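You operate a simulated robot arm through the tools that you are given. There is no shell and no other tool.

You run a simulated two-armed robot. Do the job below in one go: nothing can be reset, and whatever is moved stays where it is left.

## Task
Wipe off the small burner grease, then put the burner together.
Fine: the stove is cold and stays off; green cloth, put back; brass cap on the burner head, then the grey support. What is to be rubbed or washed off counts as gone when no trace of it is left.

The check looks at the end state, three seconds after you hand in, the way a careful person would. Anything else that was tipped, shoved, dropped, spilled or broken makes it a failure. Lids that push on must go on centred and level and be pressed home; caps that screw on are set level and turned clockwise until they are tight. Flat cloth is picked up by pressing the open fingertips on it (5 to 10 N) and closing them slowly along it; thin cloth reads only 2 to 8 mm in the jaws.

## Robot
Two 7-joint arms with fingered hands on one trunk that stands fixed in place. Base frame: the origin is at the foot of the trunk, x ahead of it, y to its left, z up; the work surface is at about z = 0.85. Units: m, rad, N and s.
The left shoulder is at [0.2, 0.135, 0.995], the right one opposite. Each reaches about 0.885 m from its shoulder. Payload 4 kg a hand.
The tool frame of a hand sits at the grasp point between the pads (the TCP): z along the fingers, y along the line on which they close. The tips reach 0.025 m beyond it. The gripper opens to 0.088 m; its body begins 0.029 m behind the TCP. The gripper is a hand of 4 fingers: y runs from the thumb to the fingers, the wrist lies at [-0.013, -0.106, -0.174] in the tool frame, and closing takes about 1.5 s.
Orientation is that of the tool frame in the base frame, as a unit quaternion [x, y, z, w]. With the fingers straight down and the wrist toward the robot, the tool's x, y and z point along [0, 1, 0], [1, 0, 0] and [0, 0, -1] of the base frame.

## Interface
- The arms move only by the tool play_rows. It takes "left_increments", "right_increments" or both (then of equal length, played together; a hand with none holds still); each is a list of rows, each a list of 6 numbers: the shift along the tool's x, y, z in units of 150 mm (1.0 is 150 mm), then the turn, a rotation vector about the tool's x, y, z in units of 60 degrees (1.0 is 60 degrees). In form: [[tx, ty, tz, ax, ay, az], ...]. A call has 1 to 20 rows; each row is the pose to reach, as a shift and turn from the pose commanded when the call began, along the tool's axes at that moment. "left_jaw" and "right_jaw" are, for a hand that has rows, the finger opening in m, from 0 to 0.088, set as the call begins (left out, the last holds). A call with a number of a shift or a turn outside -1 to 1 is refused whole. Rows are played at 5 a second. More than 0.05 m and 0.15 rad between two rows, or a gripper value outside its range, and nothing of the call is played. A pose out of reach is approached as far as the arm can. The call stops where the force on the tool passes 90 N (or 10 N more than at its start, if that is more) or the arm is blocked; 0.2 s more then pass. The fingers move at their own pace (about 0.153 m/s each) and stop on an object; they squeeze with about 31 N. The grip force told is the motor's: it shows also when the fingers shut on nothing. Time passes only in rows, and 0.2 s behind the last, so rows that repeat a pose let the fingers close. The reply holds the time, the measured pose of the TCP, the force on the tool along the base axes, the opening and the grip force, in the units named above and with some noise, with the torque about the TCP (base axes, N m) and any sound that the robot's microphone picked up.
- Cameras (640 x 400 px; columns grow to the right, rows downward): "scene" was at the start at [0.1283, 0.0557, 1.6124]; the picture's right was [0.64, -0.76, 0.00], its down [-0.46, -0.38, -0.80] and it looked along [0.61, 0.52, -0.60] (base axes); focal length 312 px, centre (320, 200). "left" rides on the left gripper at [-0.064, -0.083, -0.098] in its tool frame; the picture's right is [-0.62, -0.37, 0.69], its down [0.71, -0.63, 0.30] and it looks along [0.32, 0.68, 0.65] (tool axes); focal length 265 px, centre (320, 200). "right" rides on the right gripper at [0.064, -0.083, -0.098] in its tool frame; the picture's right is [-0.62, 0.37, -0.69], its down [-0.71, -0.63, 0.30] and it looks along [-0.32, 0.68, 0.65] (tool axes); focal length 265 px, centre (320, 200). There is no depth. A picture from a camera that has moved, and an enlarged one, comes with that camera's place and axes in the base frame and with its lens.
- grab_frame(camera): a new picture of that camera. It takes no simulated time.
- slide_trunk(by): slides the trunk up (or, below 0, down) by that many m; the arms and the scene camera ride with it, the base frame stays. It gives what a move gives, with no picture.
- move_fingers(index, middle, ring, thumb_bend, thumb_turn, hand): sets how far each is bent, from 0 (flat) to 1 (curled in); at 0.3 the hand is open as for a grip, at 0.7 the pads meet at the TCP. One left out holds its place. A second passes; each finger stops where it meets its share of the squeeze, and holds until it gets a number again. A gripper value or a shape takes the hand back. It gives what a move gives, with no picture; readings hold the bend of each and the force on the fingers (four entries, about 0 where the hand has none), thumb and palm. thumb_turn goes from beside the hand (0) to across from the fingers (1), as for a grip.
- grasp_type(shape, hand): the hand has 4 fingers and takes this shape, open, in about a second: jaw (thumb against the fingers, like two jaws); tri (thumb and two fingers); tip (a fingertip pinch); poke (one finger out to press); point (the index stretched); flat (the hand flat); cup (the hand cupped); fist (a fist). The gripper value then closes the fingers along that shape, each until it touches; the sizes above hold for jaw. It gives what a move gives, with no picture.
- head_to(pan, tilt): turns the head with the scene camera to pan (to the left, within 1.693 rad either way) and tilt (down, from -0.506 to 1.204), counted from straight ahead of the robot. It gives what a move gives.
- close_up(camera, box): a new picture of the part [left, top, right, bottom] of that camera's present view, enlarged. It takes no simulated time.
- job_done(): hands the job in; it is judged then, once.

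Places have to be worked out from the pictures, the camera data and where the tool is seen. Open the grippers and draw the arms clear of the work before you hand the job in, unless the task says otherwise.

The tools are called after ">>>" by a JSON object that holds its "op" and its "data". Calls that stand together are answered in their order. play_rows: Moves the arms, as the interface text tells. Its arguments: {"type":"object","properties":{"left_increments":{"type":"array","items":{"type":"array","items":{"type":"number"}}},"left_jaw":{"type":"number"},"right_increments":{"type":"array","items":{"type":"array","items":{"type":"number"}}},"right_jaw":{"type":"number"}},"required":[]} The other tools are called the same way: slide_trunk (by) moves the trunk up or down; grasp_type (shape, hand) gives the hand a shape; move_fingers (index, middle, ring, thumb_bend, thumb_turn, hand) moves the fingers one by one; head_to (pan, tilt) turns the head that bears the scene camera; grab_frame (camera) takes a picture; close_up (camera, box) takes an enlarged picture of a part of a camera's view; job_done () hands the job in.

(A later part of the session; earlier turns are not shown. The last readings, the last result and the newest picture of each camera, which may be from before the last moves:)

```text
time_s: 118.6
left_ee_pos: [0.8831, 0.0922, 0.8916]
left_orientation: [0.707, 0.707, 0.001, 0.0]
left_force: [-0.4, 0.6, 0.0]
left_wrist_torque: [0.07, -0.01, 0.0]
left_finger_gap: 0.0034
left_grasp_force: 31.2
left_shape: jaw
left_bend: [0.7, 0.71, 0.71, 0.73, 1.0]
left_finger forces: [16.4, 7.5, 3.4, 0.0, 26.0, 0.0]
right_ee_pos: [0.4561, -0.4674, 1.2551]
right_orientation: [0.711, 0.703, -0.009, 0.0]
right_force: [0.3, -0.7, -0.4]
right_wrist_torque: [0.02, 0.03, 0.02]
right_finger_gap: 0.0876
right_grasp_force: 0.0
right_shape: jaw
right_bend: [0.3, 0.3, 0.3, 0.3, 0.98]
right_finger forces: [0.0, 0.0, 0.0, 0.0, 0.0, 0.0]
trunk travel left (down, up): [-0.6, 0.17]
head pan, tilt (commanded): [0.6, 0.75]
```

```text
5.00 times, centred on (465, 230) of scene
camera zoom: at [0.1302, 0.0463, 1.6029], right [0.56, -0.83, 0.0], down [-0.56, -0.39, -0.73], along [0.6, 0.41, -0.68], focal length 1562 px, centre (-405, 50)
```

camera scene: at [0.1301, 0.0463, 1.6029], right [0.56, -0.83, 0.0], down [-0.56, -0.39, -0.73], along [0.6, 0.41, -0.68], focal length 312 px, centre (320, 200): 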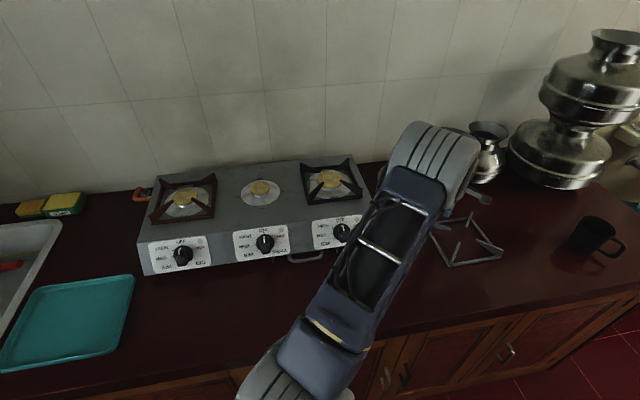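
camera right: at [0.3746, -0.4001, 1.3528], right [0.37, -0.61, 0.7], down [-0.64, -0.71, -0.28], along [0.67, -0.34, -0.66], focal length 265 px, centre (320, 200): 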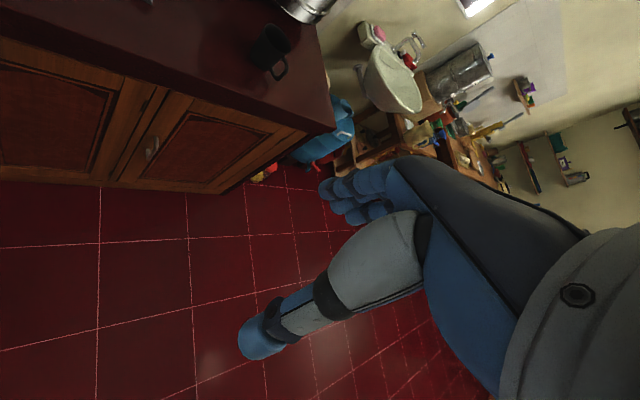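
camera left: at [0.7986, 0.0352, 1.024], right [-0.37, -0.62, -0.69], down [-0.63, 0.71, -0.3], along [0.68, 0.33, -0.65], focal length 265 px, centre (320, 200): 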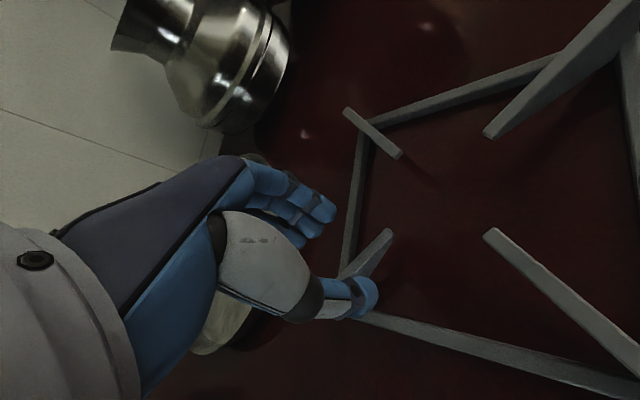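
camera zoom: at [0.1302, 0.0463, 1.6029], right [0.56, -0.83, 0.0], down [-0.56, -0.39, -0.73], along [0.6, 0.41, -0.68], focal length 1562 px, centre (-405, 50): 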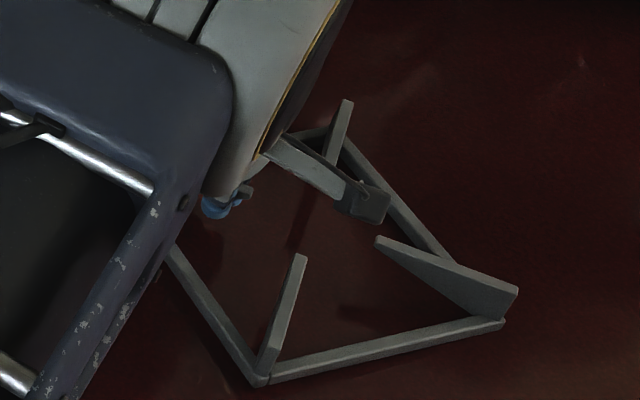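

The fin is gripped (3.4 mm gap, 31 N). I lift 1.5 cm slowly and check how level the support stays.

>>> {"op": "play_rows", "data": {"left_increments": [[0, 0, -0.015, 0, 0, 0], [0, 0, -0.03, 0, 0, 0], [0, 0, -0.05, 0, 0, 0], [0, 0, -0.075, 0, 0, 0], [0, 0, -0.1, 0, 0, 0], [0, 0, -0.1, 0, 0, 0]]}}

>>> {"op": "grab_frame", "data": {"camera": "left"}}

>>> {"op": "close_up", "data": {"camera": "scene", "box": [410, 180, 530, 280]}}

```text
time_s: 120.0
left_ee_pos: [0.8841, 0.0902, 0.9061]
left_orientation: [0.706, 0.708, 0.0, 0.0]
left_force: [0.2, 0.5, -2.9]
left_wrist_torque: [0.11, 0.03, 0.01]
left_finger_gap: 0.0036
left_grasp_force: 30.8
left_shape: jaw
left_bend: [0.7, 0.71, 0.71, 0.74, 1.0]
left_finger forces: [17.4, 6.6, 2.9, 0.0, 25.8, 0.0]
right_ee_pos: [0.4575, -0.4659, 1.2549]
right_orientation: [0.711, 0.703, -0.009, 0.001]
right_force: [0.2, 0.3, -0.3]
right_wrist_torque: [-0.04, 0.01, -0.02]
right_finger_gap: 0.088
right_grasp_force: 0.0
right_shape: jaw
right_bend: [0.3, 0.3, 0.3, 0.3, 0.98]
right_finger forces: [0.0, 0.1, 0.0, 0.0, 0.0, 0.1]
trunk travel left (down, up): [-0.6, 0.17]
head pan, tilt (commanded): [0.6, 0.75]
```

```text
taken
camera left: at [0.7987, 0.0254, 1.0033], right [-0.37, -0.62, -0.69], down [-0.63, 0.71, -0.3], along [0.68, 0.33, -0.65], focal length 265 px, centre (320, 200)
```

left: 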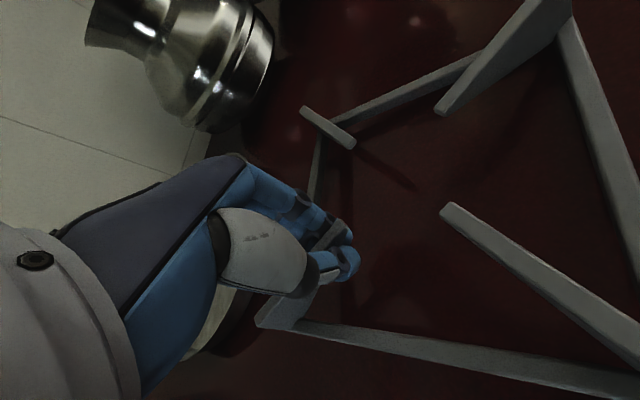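

```text
4.00 times, centred on (470, 230) of scene
camera zoom: at [0.1303, 0.0463, 1.6029], right [0.56, -0.83, 0.0], down [-0.56, -0.39, -0.73], along [0.6, 0.41, -0.68], focal length 1250 px, centre (-280, 80)
```

zoom: 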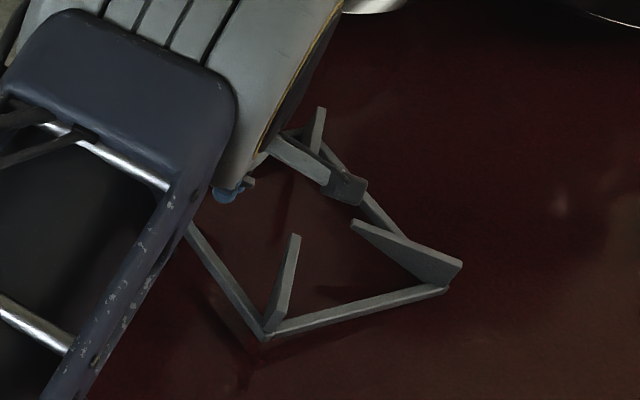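

The support is lifted off (about 3 N weight). I lift another 8 cm and measure its tilt and turn in the grip.

>>> {"op": "play_rows", "data": {"left_increments": [[0, 0, -0.1, 0, 0, 0], [0, 0, -0.2, 0, 0, 0], [0, 0, -0.3, 0, 0, 0], [0, 0, -0.42, 0, 0, 0], [0, 0, -0.54, 0, 0, 0], [0, 0, -0.54, 0, 0, 0]]}}

>>> {"op": "grab_frame", "data": {"camera": "left"}}

>>> {"op": "grab_frame", "data": {"camera": "scene"}}

>>> {"op": "close_up", "data": {"camera": "scene", "box": [400, 140, 540, 270]}}

```text
time_s: 121.4
left_ee_pos: [0.8843, 0.0918, 0.987]
left_orientation: [0.707, 0.707, 0.0, 0.0]
left_force: [1.1, 0.9, -3.8]
left_wrist_torque: [0.14, 0.01, -0.04]
left_finger_gap: 0.0034
left_grasp_force: 30.5
left_shape: jaw
left_bend: [0.7, 0.72, 0.7, 0.77, 1.0]
left_finger forces: [18.7, 0.0, 3.3, 0.0, 23.1, 0.0]
right_ee_pos: [0.4561, -0.4665, 1.2533]
right_orientation: [0.711, 0.703, -0.009, 0.0]
right_force: [-0.2, 0.2, 0.0]
right_wrist_torque: [0.01, -0.01, 0.02]
right_finger_gap: 0.0878
right_grasp_force: 0.0
right_shape: jaw
right_bend: [0.3, 0.3, 0.3, 0.3, 0.98]
right_finger forces: [0.0, 0.1, 0.1, 0.0, 0.1, 0.1]
trunk travel left (down, up): [-0.6, 0.17]
head pan, tilt (commanded): [0.6, 0.75]
```

```text
taken
camera left: at [0.7997, 0.0263, 1.0845], right [-0.37, -0.62, -0.69], down [-0.63, 0.71, -0.3], along [0.68, 0.33, -0.65], focal length 265 px, centre (320, 200)
```

left: 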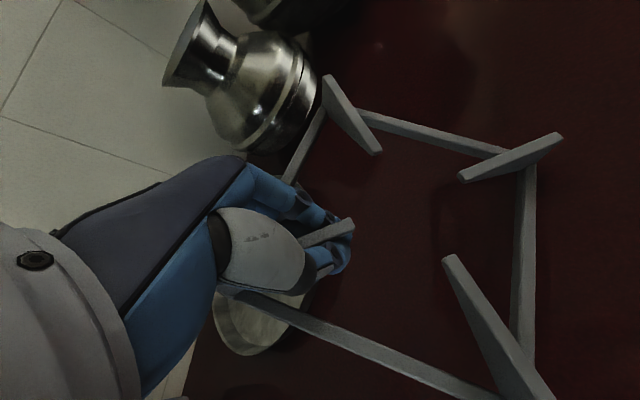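

```text
taken
camera scene: at [0.1303, 0.0463, 1.6029], right [0.56, -0.83, 0.0], down [-0.56, -0.39, -0.73], along [0.6, 0.41, -0.68], focal length 312 px, centre (320, 200)
```

scene: 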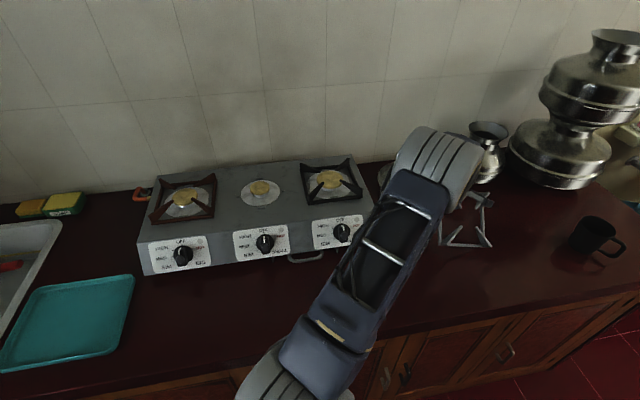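

```text
3.08 times, centred on (470, 205) of scene
camera zoom: at [0.1303, 0.0463, 1.6029], right [0.56, -0.83, 0.0], down [-0.56, -0.39, -0.73], along [0.6, 0.41, -0.68], focal length 961 px, centre (-142, 185)
```

zoom: 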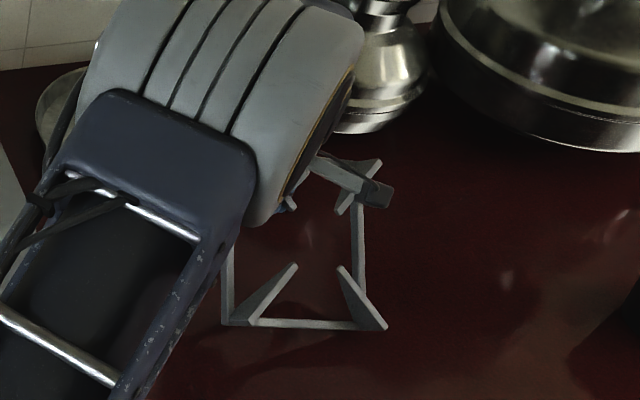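

The support has drooped in the grip because my fingertip hold was too shallow. I look at it closely before deciding how to re-grip.

>>> {"op": "close_up", "data": {"camera": "scene", "box": [430, 185, 510, 260]}}

>>> {"op": "close_up", "data": {"camera": "left", "box": [200, 60, 600, 400]}}

```text
5.33 times, centred on (470, 222) of scene
camera zoom: at [0.1303, 0.0463, 1.6029], right [0.56, -0.83, 0.0], down [-0.56, -0.39, -0.73], along [0.6, 0.41, -0.68], focal length 1666 px, centre (-480, 80)
```

zoom: 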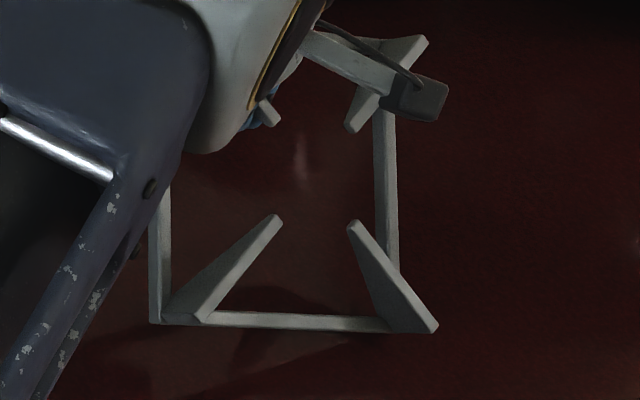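

```text
1.18 times, centred on (400, 230) of left
camera zoom: at [0.7997, 0.0263, 1.0845], right [-0.37, -0.62, -0.69], down [-0.63, 0.71, -0.3], along [0.68, 0.33, -0.65], focal length 312 px, centre (226, 165)
```

zoom: 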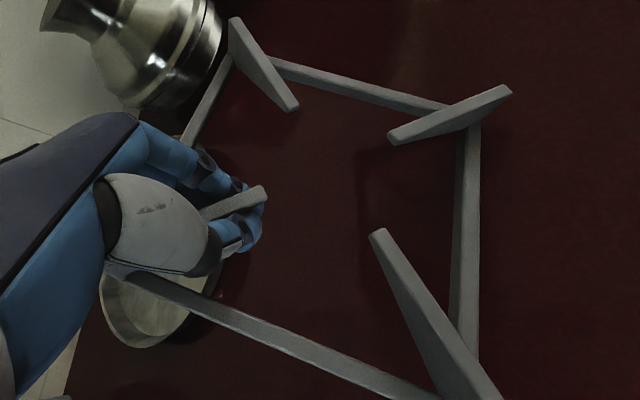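

The frame slipped and turned in the shallow pinch. I set it back down on the counter so that I can take a deeper, firmer grip on a fin.

>>> {"op": "play_rows", "data": {"left_increments": [[0, 0, 0.06, 0, 0, 0], [0, 0, 0.12, 0, 0, 0], [0, 0, 0.18, 0, 0, 0], [0, 0, 0.24, 0, 0, 0], [0, 0, 0.3, 0, 0, 0], [0, 0, 0.36, 0, 0, 0], [0, 0, 0.42, 0, 0, 0], [0, 0, 0.48, 0, 0, 0], [0, 0, 0.54, 0, 0, 0], [0, 0, 0.6, 0, 0, 0], [0, 0, 0.6, 0, 0, 0]]}}

>>> {"op": "grab_frame", "data": {"camera": "left"}}

>>> {"op": "close_up", "data": {"camera": "scene", "box": [400, 180, 530, 290]}}

```text
time_s: 123.8
left_ee_pos: [0.883, 0.0913, 0.8952]
left_orientation: [0.707, 0.707, 0.0, 0.0]
left_force: [-0.5, 0.2, -2.9]
left_wrist_torque: [-0.03, 0.01, 0.01]
left_finger_gap: 0.0027
left_grasp_force: 31.1
left_shape: jaw
left_bend: [0.7, 0.72, 0.7, 0.77, 1.0]
left_finger forces: [1.0, 0.0, 1.9, 0.0, 0.0, 0.0]
right_ee_pos: [0.4565, -0.4673, 1.255]
right_orientation: [0.711, 0.703, -0.01, 0.0]
right_force: [-1.4, 0.2, -0.8]
right_wrist_torque: [-0.01, -0.01, -0.01]
right_finger_gap: 0.0875
right_grasp_force: 0.1
right_shape: jaw
right_bend: [0.3, 0.3, 0.3, 0.3, 0.98]
right_finger forces: [0.0, 0.0, 0.0, 0.0, 0.0, 0.0]
trunk travel left (down, up): [-0.6, 0.17]
head pan, tilt (commanded): [0.6, 0.75]
```

```text
taken
camera left: at [0.7984, 0.026, 0.993], right [-0.37, -0.62, -0.69], down [-0.63, 0.71, -0.3], along [0.68, 0.33, -0.65], focal length 265 px, centre (320, 200)
```

left: 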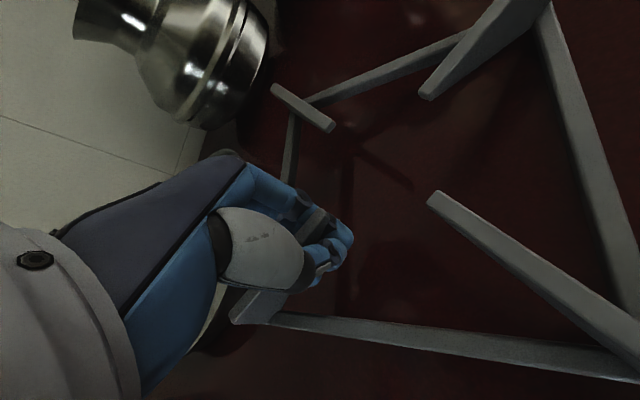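

```text
3.64 times, centred on (465, 235) of scene
camera zoom: at [0.1302, 0.0463, 1.6029], right [0.56, -0.83, 0.0], down [-0.56, -0.39, -0.73], along [0.6, 0.41, -0.68], focal length 1136 px, centre (-207, 73)
```

zoom: 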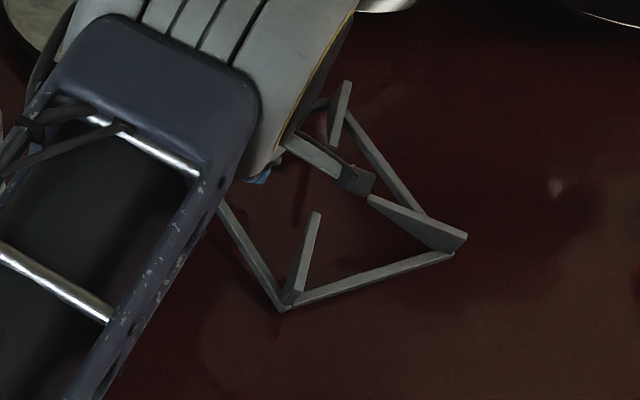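

The frame came back nearly to its original heading, but the readings suggest the fin is no longer properly pinched. I zoom in to see.

>>> {"op": "close_up", "data": {"camera": "left", "box": [210, 150, 410, 350]}}

>>> {"op": "close_up", "data": {"camera": "scene", "box": [445, 195, 515, 255]}}

```text
2.00 times, centred on (310, 250) of left
camera zoom: at [0.7984, 0.026, 0.993], right [-0.37, -0.62, -0.69], down [-0.63, 0.71, -0.3], along [0.68, 0.33, -0.65], focal length 531 px, centre (340, 100)
```

zoom: 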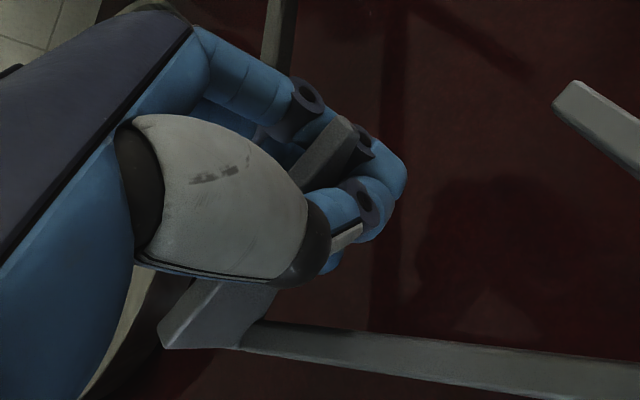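

```text
6.67 times, centred on (480, 225) of scene
camera zoom: at [0.1302, 0.0463, 1.6029], right [0.56, -0.83, 0.0], down [-0.56, -0.39, -0.73], along [0.6, 0.41, -0.68], focal length 2083 px, centre (-747, 33)
```

zoom: 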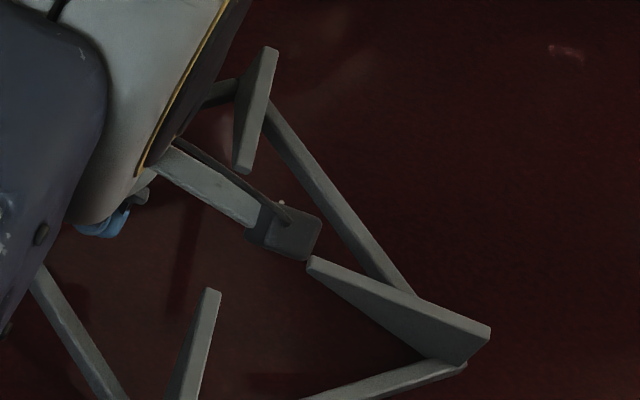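

The fin has slid on top of the closed fingertips. I lower further so the frame lies flat on the counter, then open the jaws.

>>> {"op": "play_rows", "data": {"left_increments": [[0, 0, 0.025, 0, 0, 0], [0, 0, 0.05, 0, 0, 0], [0, 0, 0.075, 0, 0, 0], [0, 0, 0.1, 0, 0, 0], [0, 0, 0.1, 0, 0, 0]]}}

>>> {"op": "play_rows", "data": {"left_increments": [[0, 0, 0, 0, 0, 0], [0, 0, 0, 0, 0, 0], [0, 0, 0, 0, 0, 0], [0, 0, 0, 0, 0, 0]], "left_jaw": 0.036}}

>>> {"op": "close_up", "data": {"camera": "left", "box": [210, 130, 450, 350]}}

>>> {"op": "close_up", "data": {"camera": "scene", "box": [400, 180, 530, 290]}}

```text
time_s: 125.0
left_ee_pos: [0.8825, 0.093, 0.8813]
left_orientation: [0.707, 0.707, 0.0, 0.0]
left_force: [-0.2, 0.4, -0.5]
left_wrist_torque: [-0.04, 0.02, 0.02]
left_finger_gap: 0.0026
left_grasp_force: 30.4
left_shape: jaw
left_bend: [0.7, 0.72, 0.7, 0.77, 1.0]
left_finger forces: [0.4, 0.0, 2.0, 0.1, 0.4, 0.0]
right_ee_pos: [0.4562, -0.4674, 1.2554]
right_orientation: [0.711, 0.703, -0.009, 0.0]
right_force: [-0.1, 0.7, -1.1]
right_wrist_torque: [-0.03, -0.03, 0.01]
right_finger_gap: 0.0877
right_grasp_force: 0.0
right_shape: jaw
right_bend: [0.3, 0.3, 0.3, 0.3, 0.98]
right_finger forces: [0.0, 0.0, 0.1, 0.0, 0.0, 0.0]
trunk travel left (down, up): [-0.6, 0.17]
head pan, tilt (commanded): [0.6, 0.75]
```

```text
time_s: 126.0
left_ee_pos: [0.8822, 0.0913, 0.882]
left_orientation: [0.707, 0.707, -0.001, 0.0]
left_force: [0.8, -0.2, 0.2]
left_wrist_torque: [0.05, -0.01, -0.02]
left_finger_gap: 0.0357
left_grasp_force: 0.0
left_shape: jaw
left_bend: [0.74, 0.48, 0.45, 0.72, 1.0]
left_finger forces: [0.1, 0.0, 0.0, 0.1, 0.0, 0.0]
right_ee_pos: [0.4561, -0.4655, 1.2547]
right_orientation: [0.71, 0.704, -0.009, 0.0]
right_force: [0.6, -0.9, 0.2]
right_wrist_torque: [-0.02, 0.05, -0.05]
right_finger_gap: 0.0877
right_grasp_force: 0.0
right_shape: jaw
right_bend: [0.3, 0.3, 0.3, 0.3, 0.98]
right_finger forces: [0.1, 0.1, 0.1, 0.0, 0.1, 0.0]
trunk travel left (down, up): [-0.6, 0.17]
head pan, tilt (commanded): [0.6, 0.75]
```

```text
1.82 times, centred on (330, 240) of left
camera zoom: at [0.7979, 0.0271, 0.9795], right [-0.37, -0.62, -0.69], down [-0.63, 0.71, -0.3], along [0.68, 0.33, -0.65], focal length 483 px, centre (302, 127)
```

zoom: 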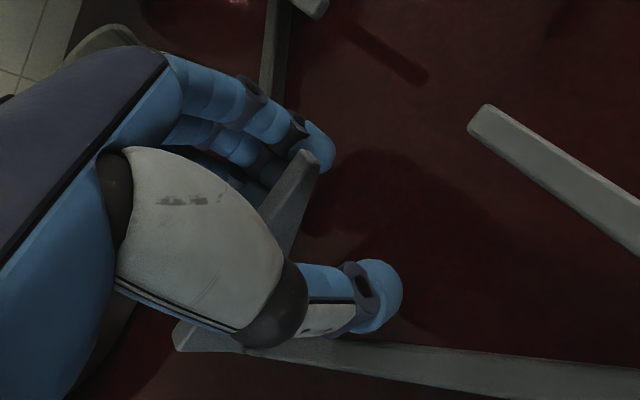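

```text
3.64 times, centred on (465, 235) of scene
camera zoom: at [0.1301, 0.0463, 1.6029], right [0.56, -0.83, 0.0], down [-0.56, -0.39, -0.73], along [0.6, 0.41, -0.68], focal length 1136 px, centre (-207, 73)
```

zoom: 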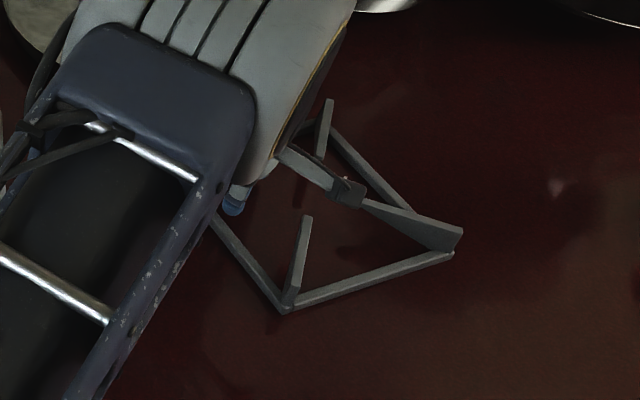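

The frame is flat again. A mid-bar pinch will behave like a clean hinge with no twisting, so I'll grip the back bar instead. I open wider, rise, and re-measure the frame.

>>> {"op": "play_rows", "data": {"left_increments": [[0, 0, -0.05, 0, 0, 0], [0, 0, -0.12, 0, 0, 0], [0, 0, -0.25, 0, 0, 0], [0, 0, -0.4, 0, 0, 0], [0, 0, -0.6, 0, 0, 0], [0, 0, -0.8, 0, 0, 0], [0.1, -0.2, -1.0, 0, 0, 0], [0.2, -0.45, -1.0, 0, 0, 0], [0.2, -0.45, -1.0, 0, 0, 0]]}}

>>> {"op": "grab_frame", "data": {"camera": "left"}}

>>> {"op": "close_up", "data": {"camera": "left", "box": [400, 50, 640, 260]}}

>>> {"op": "grab_frame", "data": {"camera": "scene"}}

```text
time_s: 128.0
left_ee_pos: [0.8169, 0.1241, 1.0342]
left_orientation: [0.707, 0.707, 0.0, 0.0]
left_force: [-1.2, 0.5, -0.3]
left_wrist_torque: [0.05, 0.0, 0.0]
left_finger_gap: 0.0356
left_grasp_force: 0.1
left_shape: jaw
left_bend: [0.74, 0.48, 0.45, 0.72, 1.0]
left_finger forces: [0.1, 0.1, 0.1, 0.1, 0.1, 0.0]
right_ee_pos: [0.4564, -0.4671, 1.255]
right_orientation: [0.711, 0.704, -0.01, 0.0]
right_force: [0.1, -0.6, 0.6]
right_wrist_torque: [0.03, -0.02, 0.02]
right_finger_gap: 0.0877
right_grasp_force: 0.0
right_shape: jaw
right_bend: [0.3, 0.3, 0.3, 0.3, 0.98]
right_finger forces: [0.1, 0.0, 0.0, 0.0, 0.0, 0.0]
trunk travel left (down, up): [-0.6, 0.17]
head pan, tilt (commanded): [0.6, 0.75]
```

```text
taken
camera left: at [0.7318, 0.0577, 1.1328], right [-0.37, -0.62, -0.69], down [-0.63, 0.71, -0.3], along [0.68, 0.32, -0.65], focal length 265 px, centre (320, 200)
```

left: 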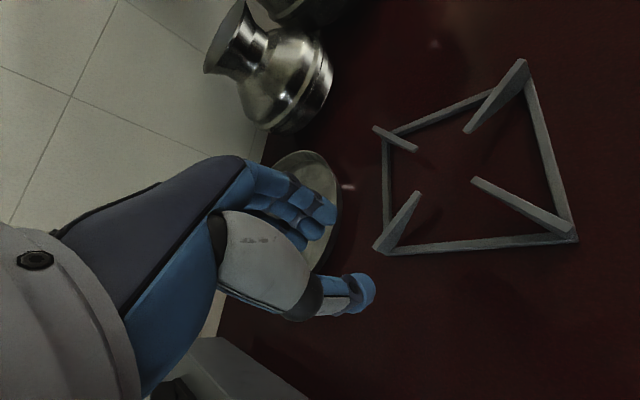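

```text
1.90 times, centred on (520, 155) of left
camera zoom: at [0.7318, 0.0577, 1.1328], right [-0.37, -0.62, -0.69], down [-0.63, 0.71, -0.3], along [0.68, 0.32, -0.65], focal length 506 px, centre (-61, 286)
```

zoom: 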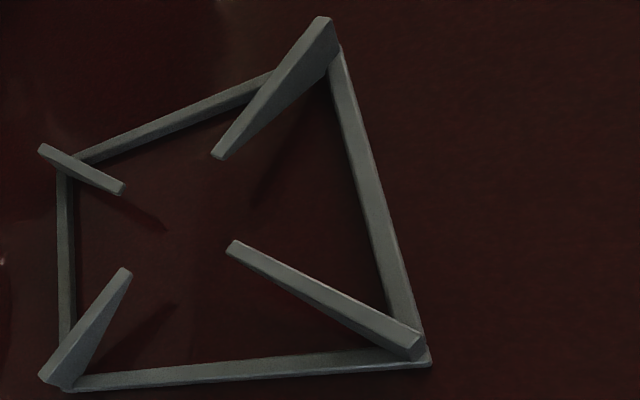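

```text
taken
camera scene: at [0.1302, 0.0462, 1.6029], right [0.56, -0.83, 0.0], down [-0.56, -0.39, -0.73], along [0.6, 0.41, -0.68], focal length 312 px, centre (320, 200)
```

scene: 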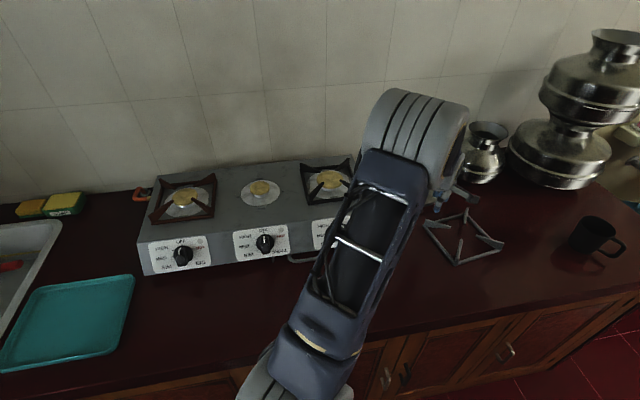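

The frame now lies turned by about +9°, centre at about (0.894, 0.041). I move over its back bar, 24 mm left of its middle so that the thumb will later clear the lug, and turn the hand to match (yaw ≈ 54°).

>>> {"op": "play_rows", "data": {"left_increments": [[0, 0.08, 0, 0, 0, -0.11], [0, 0.17, 0, 0, 0, -0.22], [-0.01, 0.26, 0, 0, 0, -0.33], [-0.02, 0.35, 0, 0, 0, -0.44], [-0.03, 0.44, 0, 0, 0, -0.55], [-0.035, 0.53, 0, 0, 0, -0.67], [-0.04, 0.61, 0.1, 0, 0, -0.79], [-0.045, 0.693, 0.2, 0, 0, -0.9], [-0.045, 0.693, 0.2, 0, 0, -0.9]], "left_jaw": 0.06}}

>>> {"op": "grab_frame", "data": {"camera": "left"}}

>>> {"op": "grab_frame", "data": {"camera": "scene"}}

```text
time_s: 130.0
left_ee_pos: [0.9217, 0.1154, 1.0003]
left_orientation: [0.308, 0.951, 0.001, 0.0]
left_force: [-0.7, 1.1, -0.3]
left_wrist_torque: [-0.02, 0.0, -0.01]
left_finger_gap: 0.0595
left_grasp_force: 0.1
left_shape: jaw
left_bend: [0.28, 0.38, 0.34, 0.6, 1.0]
left_finger forces: [0.0, 0.1, 0.0, 0.0, 0.0, 0.0]
right_ee_pos: [0.4575, -0.4663, 1.2536]
right_orientation: [0.711, 0.703, -0.01, 0.0]
right_force: [0.8, -0.2, 0.0]
right_wrist_torque: [0.0, -0.02, 0.02]
right_finger_gap: 0.0878
right_grasp_force: 0.0
right_shape: jaw
right_bend: [0.3, 0.3, 0.3, 0.3, 0.98]
right_finger forces: [0.0, 0.0, 0.0, 0.1, 0.1, 0.0]
trunk travel left (down, up): [-0.6, 0.17]
head pan, tilt (commanded): [0.6, 0.75]
```

```text
taken
camera left: at [0.9233, 0.0089, 1.098], right [0.29, -0.66, -0.69], down [-0.95, -0.09, -0.31], along [0.14, 0.74, -0.65], focal length 265 px, centre (320, 200)
```

left: 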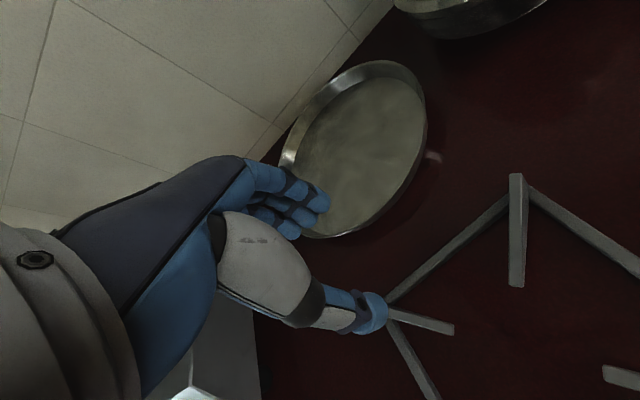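

```text
taken
camera scene: at [0.1301, 0.0462, 1.6029], right [0.56, -0.83, 0.0], down [-0.56, -0.39, -0.73], along [0.6, 0.41, -0.68], focal length 312 px, centre (320, 200)
```

scene: 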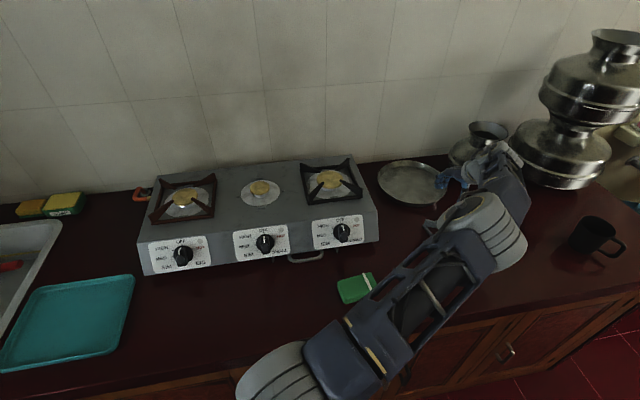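

The hand is aligned with the back bar (within ~2 mm) and clear of the pan. I narrow the jaw to 40 mm and lower toward the bar.

>>> {"op": "play_rows", "data": {"left_increments": [[0, 0.005, 0.12, 0, 0, 0], [0, 0.01, 0.24, 0, 0, 0], [0, 0.01, 0.36, 0, 0, 0], [0, 0.01, 0.48, 0, 0, 0], [0, 0.01, 0.6, 0, 0, 0], [0, 0.01, 0.6, 0, 0, 0]], "left_jaw": 0.04}}

>>> {"op": "grab_frame", "data": {"camera": "left"}}

>>> {"op": "close_up", "data": {"camera": "left", "box": [270, 150, 470, 350]}}

>>> {"op": "close_up", "data": {"camera": "scene", "box": [400, 150, 530, 270]}}

```text
time_s: 131.4
left_ee_pos: [0.921, 0.1174, 0.9109]
left_orientation: [0.308, 0.951, 0.0, 0.0]
left_force: [-0.3, -0.4, 0.8]
left_wrist_torque: [0.01, 0.01, 0.03]
left_finger_gap: 0.0406
left_grasp_force: 0.1
left_shape: jaw
left_bend: [0.74, 0.46, 0.43, 0.71, 1.0]
left_finger forces: [0.0, 0.0, 0.0, 0.0, 0.0, 0.1]
right_ee_pos: [0.4559, -0.4649, 1.2545]
right_orientation: [0.711, 0.703, -0.011, 0.0]
right_force: [-0.2, -0.1, -1.0]
right_wrist_torque: [-0.01, -0.01, 0.0]
right_finger_gap: 0.0875
right_grasp_force: 0.0
right_shape: jaw
right_bend: [0.3, 0.3, 0.3, 0.3, 0.98]
right_finger forces: [0.1, 0.0, 0.0, 0.0, 0.0, 0.0]
trunk travel left (down, up): [-0.6, 0.17]
head pan, tilt (commanded): [0.6, 0.75]
```

```text
taken
camera left: at [0.9229, 0.0103, 1.0091], right [0.29, -0.66, -0.69], down [-0.95, -0.09, -0.31], along [0.14, 0.74, -0.65], focal length 265 px, centre (320, 200)
```

left: 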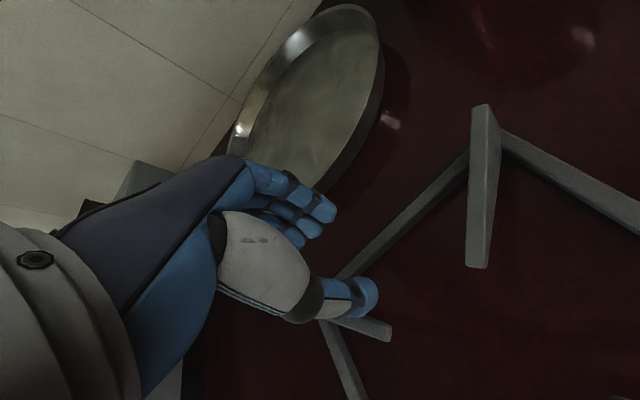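

```text
2.00 times, centred on (370, 250) of left
camera zoom: at [0.9229, 0.0103, 1.0091], right [0.29, -0.66, -0.69], down [-0.95, -0.09, -0.31], along [0.14, 0.74, -0.65], focal length 531 px, centre (220, 100)
```

zoom: 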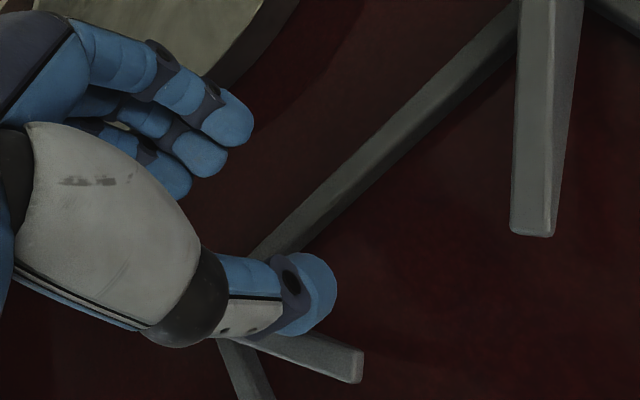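

```text
3.33 times, centred on (465, 210) of scene
camera zoom: at [0.1301, 0.0462, 1.6029], right [0.56, -0.83, 0.0], down [-0.56, -0.39, -0.73], along [0.6, 0.41, -0.68], focal length 1042 px, centre (-163, 167)
```

zoom: 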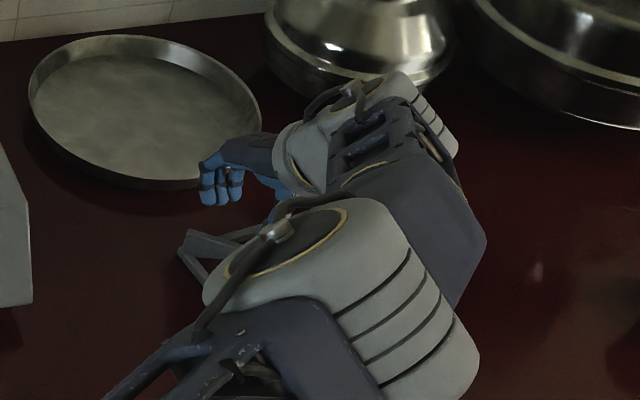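

The bar is perfectly parallel to the finger row, about 3 mm toward the fingers. I shift and lower until the tips are just above the counter, then close.

>>> {"op": "play_rows", "data": {"left_increments": [[0, 0.01, 0.05, 0, 0, 0], [0, 0.02, 0.1, 0, 0, 0], [0, 0.02, 0.15, 0, 0, 0], [0, 0.02, 0.19, 0, 0, 0], [0, 0.02, 0.22, 0, 0, 0], [0, 0.02, 0.22, 0, 0, 0]]}}

>>> {"op": "play_rows", "data": {"left_increments": [[0, 0, 0, 0, 0, 0], [0, 0, 0, 0, 0, 0], [0, 0, 0, 0, 0, 0], [0, 0, 0, 0, 0, 0], [0, 0, 0, 0, 0, 0], [0, 0, 0, 0, 0, 0]], "left_jaw": 0.0}}

>>> {"op": "close_up", "data": {"camera": "left", "box": [270, 150, 470, 350]}}

```text
time_s: 132.8
left_ee_pos: [0.9233, 0.1182, 0.8776]
left_orientation: [0.309, 0.951, 0.0, 0.0]
left_force: [0.9, -0.4, -0.4]
left_wrist_torque: [0.01, 0.01, -0.04]
left_finger_gap: 0.0405
left_grasp_force: 0.1
left_shape: jaw
left_bend: [0.74, 0.46, 0.43, 0.71, 1.0]
left_finger forces: [0.0, 0.1, 0.0, 0.0, 0.1, 0.0]
right_ee_pos: [0.4565, -0.4666, 1.2538]
right_orientation: [0.711, 0.703, -0.01, 0.0]
right_force: [-0.3, -0.4, 0.0]
right_wrist_torque: [-0.03, 0.01, 0.0]
right_finger_gap: 0.0878
right_grasp_force: 0.1
right_shape: jaw
right_bend: [0.3, 0.3, 0.3, 0.3, 0.98]
right_finger forces: [0.0, 0.1, 0.0, 0.0, 0.1, 0.0]
trunk travel left (down, up): [-0.6, 0.17]
head pan, tilt (commanded): [0.6, 0.75]
```

```text
time_s: 134.2
left_ee_pos: [0.923, 0.1174, 0.8768]
left_orientation: [0.309, 0.951, -0.001, 0.0]
left_force: [-0.2, 0.0, 0.6]
left_wrist_torque: [0.03, 0.06, -0.11]
left_finger_gap: 0.0038
left_grasp_force: 31.2
left_shape: jaw
left_bend: [0.72, 0.64, 0.64, 0.69, 1.0]
left_finger forces: [15.3, 8.0, 3.8, 0.0, 27.8, 0.1]
right_ee_pos: [0.4567, -0.4652, 1.2553]
right_orientation: [0.711, 0.703, -0.009, -0.001]
right_force: [-1.0, 0.5, 0.1]
right_wrist_torque: [-0.02, -0.01, 0.0]
right_finger_gap: 0.0881
right_grasp_force: 0.1
right_shape: jaw
right_bend: [0.3, 0.3, 0.3, 0.3, 0.98]
right_finger forces: [0.0, 0.0, 0.0, 0.0, 0.1, 0.0]
trunk travel left (down, up): [-0.6, 0.17]
head pan, tilt (commanded): [0.6, 0.75]
```

```text
2.00 times, centred on (370, 250) of left
camera zoom: at [0.9244, 0.0115, 0.9751], right [0.29, -0.66, -0.69], down [-0.95, -0.09, -0.3], along [0.14, 0.74, -0.65], focal length 531 px, centre (220, 100)
```

zoom: 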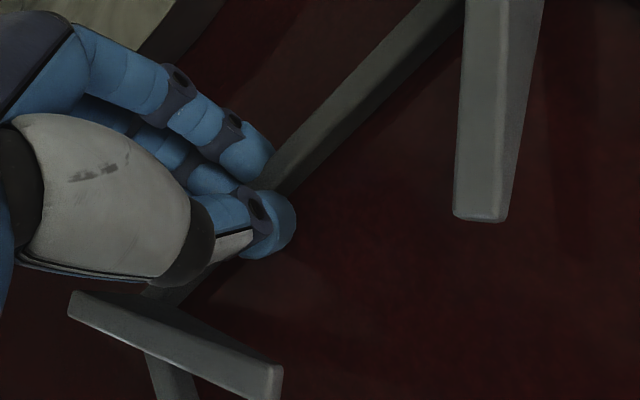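

The bar is held by thumb and all three fingers. I lift slowly, letting the front edge hinge down, and look.

>>> {"op": "play_rows", "data": {"left_increments": [[0, 0, -0.03, 0, 0, 0], [0, 0, -0.07, 0, 0, 0], [0, 0, -0.12, 0, 0, 0], [0, 0, -0.18, 0, 0, 0], [0, 0, -0.25, 0, 0, 0], [0, 0, -0.32, 0, 0, 0], [0, 0, -0.32, 0, 0, 0]]}}

>>> {"op": "grab_frame", "data": {"camera": "left"}}

>>> {"op": "close_up", "data": {"camera": "scene", "box": [380, 130, 560, 290]}}

```text
time_s: 135.8
left_ee_pos: [0.9221, 0.1187, 0.927]
left_orientation: [0.309, 0.951, 0.0, 0.0]
left_force: [-0.1, 0.0, -0.1]
left_wrist_torque: [0.02, 0.06, 0.04]
left_finger_gap: 0.0027
left_grasp_force: 31.0
left_shape: jaw
left_bend: [0.74, 0.72, 0.7, 0.78, 1.0]
left_finger forces: [0.1, 0.1, 0.0, 0.1, 0.1, 0.1]
right_ee_pos: [0.457, -0.4663, 1.2552]
right_orientation: [0.711, 0.703, -0.01, 0.0]
right_force: [1.0, 0.3, -0.1]
right_wrist_torque: [-0.03, 0.01, -0.03]
right_finger_gap: 0.0878
right_grasp_force: 0.0
right_shape: jaw
right_bend: [0.3, 0.3, 0.3, 0.3, 0.98]
right_finger forces: [0.1, 0.1, 0.1, 0.0, 0.1, 0.0]
trunk travel left (down, up): [-0.6, 0.17]
head pan, tilt (commanded): [0.6, 0.75]
```

```text
taken
camera left: at [0.924, 0.0124, 1.0251], right [0.29, -0.66, -0.69], down [-0.95, -0.09, -0.31], along [0.14, 0.74, -0.65], focal length 265 px, centre (320, 200)
```

left: 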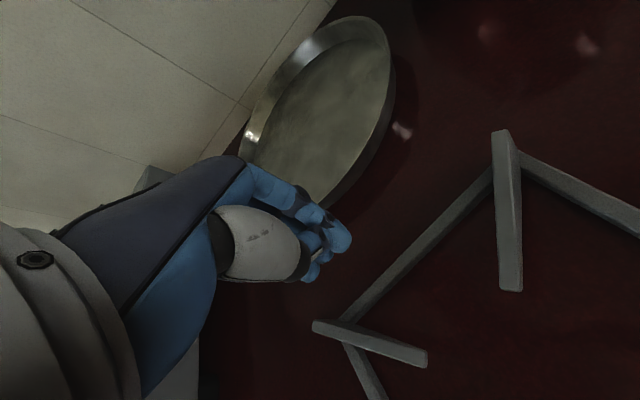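

```text
2.50 times, centred on (470, 210) of scene
camera zoom: at [0.1302, 0.0463, 1.6029], right [0.56, -0.83, 0.0], down [-0.56, -0.39, -0.73], along [0.6, 0.41, -0.68], focal length 781 px, centre (-55, 175)
```

zoom: 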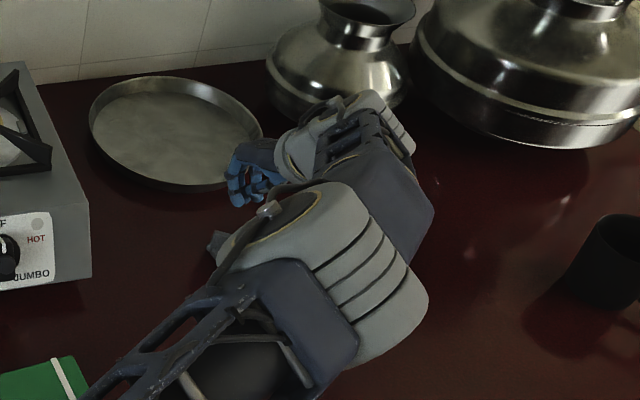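

The bar slipped out of the rounded tips; the frame stayed flat on the counter. A fin gripped deep between the pads is the better hold, so I rise, turn back and re-measure the fin.

>>> {"op": "play_rows", "data": {"left_increments": [[0, 0, -0.2, 0, 0, 0], [0, 0, -0.45, 0, 0, 0], [0, 0, -0.7, 0, 0, 0.1], [0.05, -0.08, -0.85, 0, 0, 0.21], [0.12, -0.16, -0.85, 0, 0, 0.32], [0.2, -0.24, -0.85, 0, 0, 0.43], [0.28, -0.32, -0.85, 0, 0, 0.54], [0.36, -0.4, -0.85, 0, 0, 0.64], [0.42, -0.46, -0.85, 0, 0, 0.73], [0.42, -0.46, -0.85, 0, 0, 0.73]], "left_jaw": 0.04}}

>>> {"op": "close_up", "data": {"camera": "left", "box": [400, 50, 640, 300]}}

>>> {"op": "grab_frame", "data": {"camera": "left"}}

```text
time_s: 138.0
left_ee_pos: [0.8317, 0.0995, 1.054]
left_orientation: [0.641, 0.767, 0.001, 0.001]
left_force: [-0.3, -0.3, -0.3]
left_wrist_torque: [-0.03, -0.01, 0.01]
left_finger_gap: 0.0395
left_grasp_force: 0.1
left_shape: jaw
left_bend: [0.74, 0.46, 0.43, 0.71, 1.0]
left_finger forces: [0.0, 0.0, 0.1, 0.0, 0.1, 0.0]
right_ee_pos: [0.4568, -0.4678, 1.2539]
right_orientation: [0.71, 0.704, -0.01, 0.0]
right_force: [0.3, 0.5, 0.3]
right_wrist_torque: [-0.01, 0.05, 0.0]
right_finger_gap: 0.0878
right_grasp_force: 0.1
right_shape: jaw
right_bend: [0.3, 0.3, 0.3, 0.3, 0.98]
right_finger forces: [0.0, 0.1, 0.0, 0.1, 0.0, 0.1]
trunk travel left (down, up): [-0.6, 0.17]
head pan, tilt (commanded): [0.6, 0.75]
```

```text
1.60 times, centred on (520, 175) of left
camera zoom: at [0.7583, 0.0205, 1.1514], right [-0.25, -0.67, -0.69], down [-0.75, 0.59, -0.3], along [0.62, 0.44, -0.65], focal length 425 px, centre (0, 240)
```

zoom: 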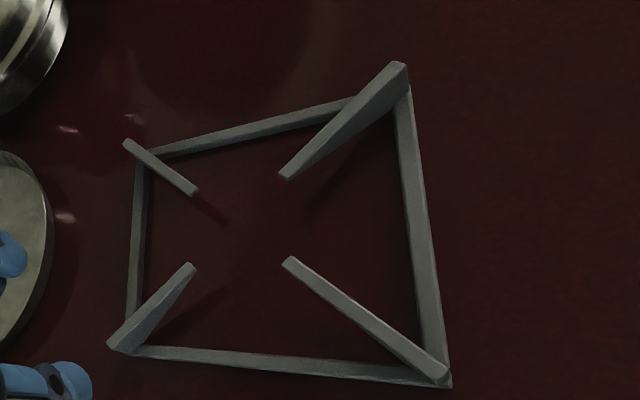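

```text
taken
camera left: at [0.7583, 0.0205, 1.1514], right [-0.25, -0.67, -0.69], down [-0.75, 0.59, -0.3], along [0.62, 0.44, -0.65], focal length 265 px, centre (320, 200)
```

left: 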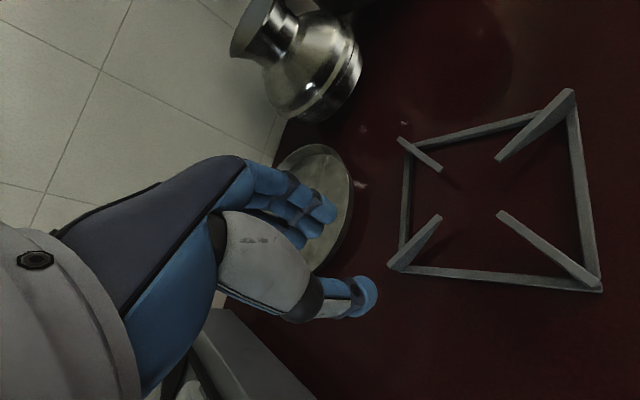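

The frame is turned by about 12.5°, centre at (0.891, 0.030). I align the hand to yaw 12.5° over the left fin's inner part and lower.

>>> {"op": "play_rows", "data": {"left_increments": [[-0.045, 0.08, 0.15, 0, 0, -0.01], [-0.09, 0.16, 0.3, 0, 0, -0.02], [-0.14, 0.24, 0.45, 0, 0, -0.03], [-0.18, 0.309, 0.6, 0, 0, -0.038], [-0.18, 0.309, 0.75, 0, 0, -0.038], [-0.18, 0.309, 0.9, 0, 0, -0.038], [-0.18, 0.309, 0.9, 0, 0, -0.038]]}}

>>> {"op": "close_up", "data": {"camera": "left", "box": [260, 130, 500, 350]}}

```text
time_s: 139.6
left_ee_pos: [0.8796, 0.0804, 0.9205]
left_orientation: [0.626, 0.78, 0.0, 0.0]
left_force: [-0.3, -0.3, 0.1]
left_wrist_torque: [-0.01, -0.01, 0.0]
left_finger_gap: 0.0394
left_grasp_force: 0.1
left_shape: jaw
left_bend: [0.74, 0.46, 0.43, 0.71, 1.0]
left_finger forces: [0.0, 0.0, 0.0, 0.1, 0.1, 0.1]
right_ee_pos: [0.4558, -0.4663, 1.2549]
right_orientation: [0.71, 0.704, -0.01, 0.0]
right_force: [0.0, 0.0, 0.1]
right_wrist_torque: [0.02, 0.01, -0.02]
right_finger_gap: 0.0877
right_grasp_force: 0.0
right_shape: jaw
right_bend: [0.3, 0.3, 0.3, 0.3, 0.98]
right_finger forces: [0.1, 0.0, 0.0, 0.0, 0.0, 0.0]
trunk travel left (down, up): [-0.6, 0.17]
head pan, tilt (commanded): [0.6, 0.75]
```

```text
1.82 times, centred on (380, 240) of left
camera zoom: at [0.8127, -0.0019, 1.0184], right [-0.22, -0.68, -0.69], down [-0.77, 0.56, -0.31], along [0.6, 0.47, -0.65], focal length 483 px, centre (211, 127)
```

zoom: 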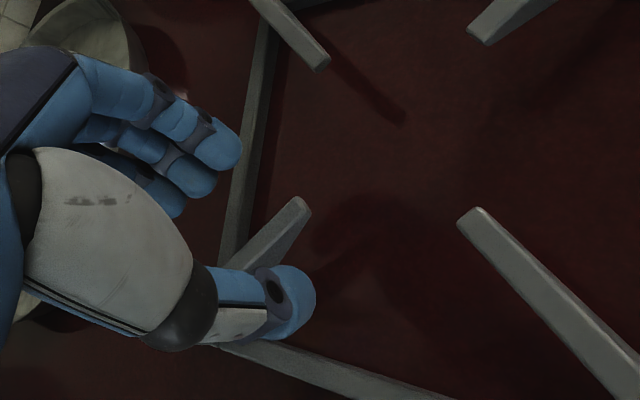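

The fin's inner end sits right between the pads. I lower to TCP z ≈ 0.879 so that the fin lies deep between the pads, and close.

>>> {"op": "play_rows", "data": {"left_increments": [[0, 0.005, 0.07, 0, 0, 0], [0, 0.01, 0.14, 0, 0, 0], [0, 0.012, 0.2, 0, 0, 0], [0, 0.012, 0.25, 0, 0, 0], [0, 0.012, 0.277, 0, 0, 0], [0, 0.012, 0.277, 0, 0, 0]]}}

>>> {"op": "play_rows", "data": {"left_increments": [[0, 0, 0, 0, 0, 0], [0, 0, 0, 0, 0, 0], [0, 0, 0, 0, 0, 0], [0, 0, 0, 0, 0, 0], [0, 0, 0, 0, 0, 0], [0, 0, 0, 0, 0, 0]], "left_jaw": 0.0}}

>>> {"op": "close_up", "data": {"camera": "left", "box": [260, 130, 500, 350]}}

```text
time_s: 141.0
left_ee_pos: [0.882, 0.0816, 0.8782]
left_orientation: [0.626, 0.78, 0.002, 0.001]
left_force: [-0.7, -1.8, 4.6]
left_wrist_torque: [0.15, -0.12, -0.02]
left_finger_gap: 0.0398
left_grasp_force: 0.1
left_shape: jaw
left_bend: [0.74, 0.46, 0.44, 0.71, 1.0]
left_finger forces: [0.0, 0.1, 5.7, 0.0, 0.1, 0.0]
right_ee_pos: [0.4555, -0.4671, 1.2542]
right_orientation: [0.711, 0.703, -0.01, 0.0]
right_force: [0.4, 0.0, -0.7]
right_wrist_torque: [0.03, 0.0, 0.03]
right_finger_gap: 0.0875
right_grasp_force: 0.0
right_shape: jaw
right_bend: [0.3, 0.3, 0.3, 0.3, 0.98]
right_finger forces: [0.1, 0.0, 0.1, 0.0, 0.1, 0.0]
trunk travel left (down, up): [-0.6, 0.17]
head pan, tilt (commanded): [0.6, 0.75]
```

```text
time_s: 142.4
left_ee_pos: [0.8834, 0.0807, 0.878]
left_orientation: [0.626, 0.78, 0.0, 0.0]
left_force: [-0.9, 0.1, -0.7]
left_wrist_torque: [0.01, 0.03, -0.02]
left_finger_gap: 0.0
left_grasp_force: 31.1
left_shape: jaw
left_bend: [0.7, 0.7, 0.7, 0.71, 1.0]
left_finger forces: [6.4, 0.1, 2.5, 0.1, 8.7, 0.1]
right_ee_pos: [0.4568, -0.467, 1.2543]
right_orientation: [0.71, 0.704, -0.009, 0.0]
right_force: [-0.2, 0.3, 0.0]
right_wrist_torque: [-0.04, -0.02, -0.02]
right_finger_gap: 0.0879
right_grasp_force: 0.1
right_shape: jaw
right_bend: [0.3, 0.3, 0.3, 0.3, 0.98]
right_finger forces: [0.1, 0.1, 0.0, 0.0, 0.1, 0.0]
trunk travel left (down, up): [-0.6, 0.17]
head pan, tilt (commanded): [0.6, 0.75]
```

```text
1.82 times, centred on (380, 240) of left
camera zoom: at [0.8144, -0.0003, 0.9752], right [-0.22, -0.68, -0.69], down [-0.77, 0.56, -0.3], along [0.6, 0.47, -0.65], focal length 483 px, centre (211, 127)
```

zoom: 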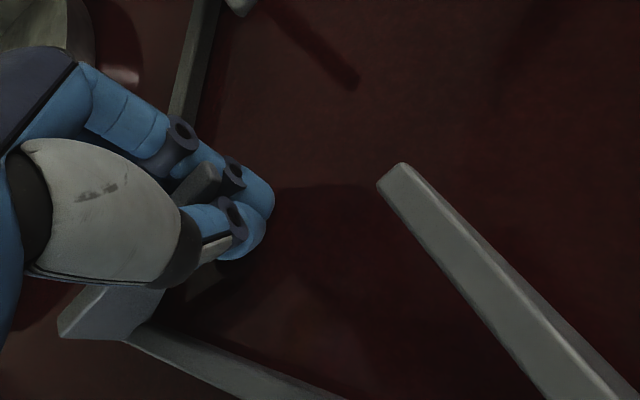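

Here the tips closed underneath the fin, leaving it loose. I reopen, rise 13 mm to fin height, and try the three-finger "tri" shape, where the thumb opposes two fingers and resists twisting better.

>>> {"op": "play_rows", "data": {"left_increments": [[0, 0, 0, 0, 0, 0], [0, 0, 0, 0, 0, 0], [0, 0, 0, 0, 0, 0], [0, 0, -0.1, 0, 0, 0], [0, 0, -0.25, 0, 0, 0], [0, 0, -0.4, 0, 0, 0], [0, 0, -0.4, 0, 0, 0]], "left_jaw": 0.04}}

>>> {"op": "grasp_type", "data": {"hand": "left", "shape": "tri"}}

>>> {"op": "grab_frame", "data": {"camera": "left"}}

```text
time_s: 144.0
left_ee_pos: [0.882, 0.0838, 0.9383]
left_orientation: [0.626, 0.78, 0.0, 0.0]
left_force: [0.0, 0.7, 0.5]
left_wrist_torque: [-0.01, 0.0, 0.01]
left_finger_gap: 0.0397
left_grasp_force: 0.0
left_shape: jaw
left_bend: [0.74, 0.46, 0.43, 0.71, 1.0]
left_finger forces: [0.0, 0.0, 0.0, 0.0, 0.0, 0.0]
right_ee_pos: [0.4555, -0.4665, 1.2549]
right_orientation: [0.711, 0.703, -0.01, 0.0]
right_force: [0.1, -0.3, -0.1]
right_wrist_torque: [-0.02, 0.0, -0.01]
right_finger_gap: 0.0876
right_grasp_force: 0.0
right_shape: jaw
right_bend: [0.3, 0.3, 0.3, 0.3, 0.98]
right_finger forces: [0.0, 0.1, 0.0, 0.0, 0.1, 0.0]
trunk travel left (down, up): [-0.6, 0.17]
head pan, tilt (commanded): [0.6, 0.75]
```

```text
time_s: 144.9
left_ee_pos: [0.8829, 0.0838, 0.9384]
left_orientation: [0.626, 0.78, 0.0, 0.0]
left_force: [0.6, 0.7, -0.1]
left_wrist_torque: [0.03, 0.01, 0.03]
left_finger_gap: 0.0879
left_grasp_force: 0.0
left_shape: tri
left_bend: [0.3, 0.3, 0.99, 0.3, 0.98]
left_finger forces: [0.1, 0.0, 0.0, 0.0, 0.0, 0.0]
right_ee_pos: [0.4564, -0.4677, 1.2545]
right_orientation: [0.711, 0.703, -0.009, -0.001]
right_force: [-0.3, -0.6, -0.8]
right_wrist_torque: [0.0, 0.0, 0.02]
right_finger_gap: 0.0875
right_grasp_force: 0.1
right_shape: jaw
right_bend: [0.3, 0.3, 0.3, 0.3, 0.98]
right_finger forces: [0.0, 0.1, 0.1, 0.0, 0.0, 0.1]
trunk travel left (down, up): [-0.6, 0.17]
head pan, tilt (commanded): [0.6, 0.75]
```

```text
taken
camera left: at [0.8142, 0.0012, 1.0353], right [-0.22, -0.69, -0.69], down [-0.77, 0.56, -0.3], along [0.6, 0.47, -0.65], focal length 265 px, centre (320, 200)
```

left: 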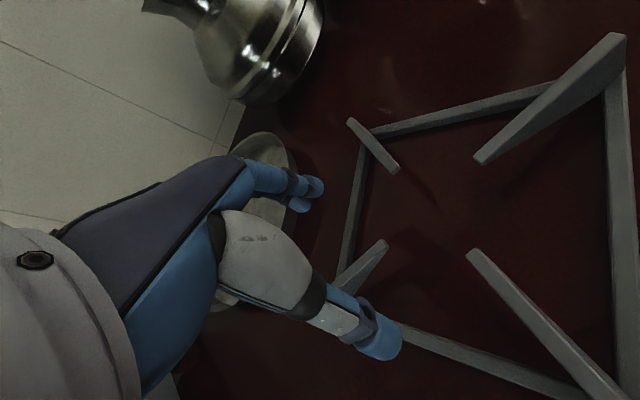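

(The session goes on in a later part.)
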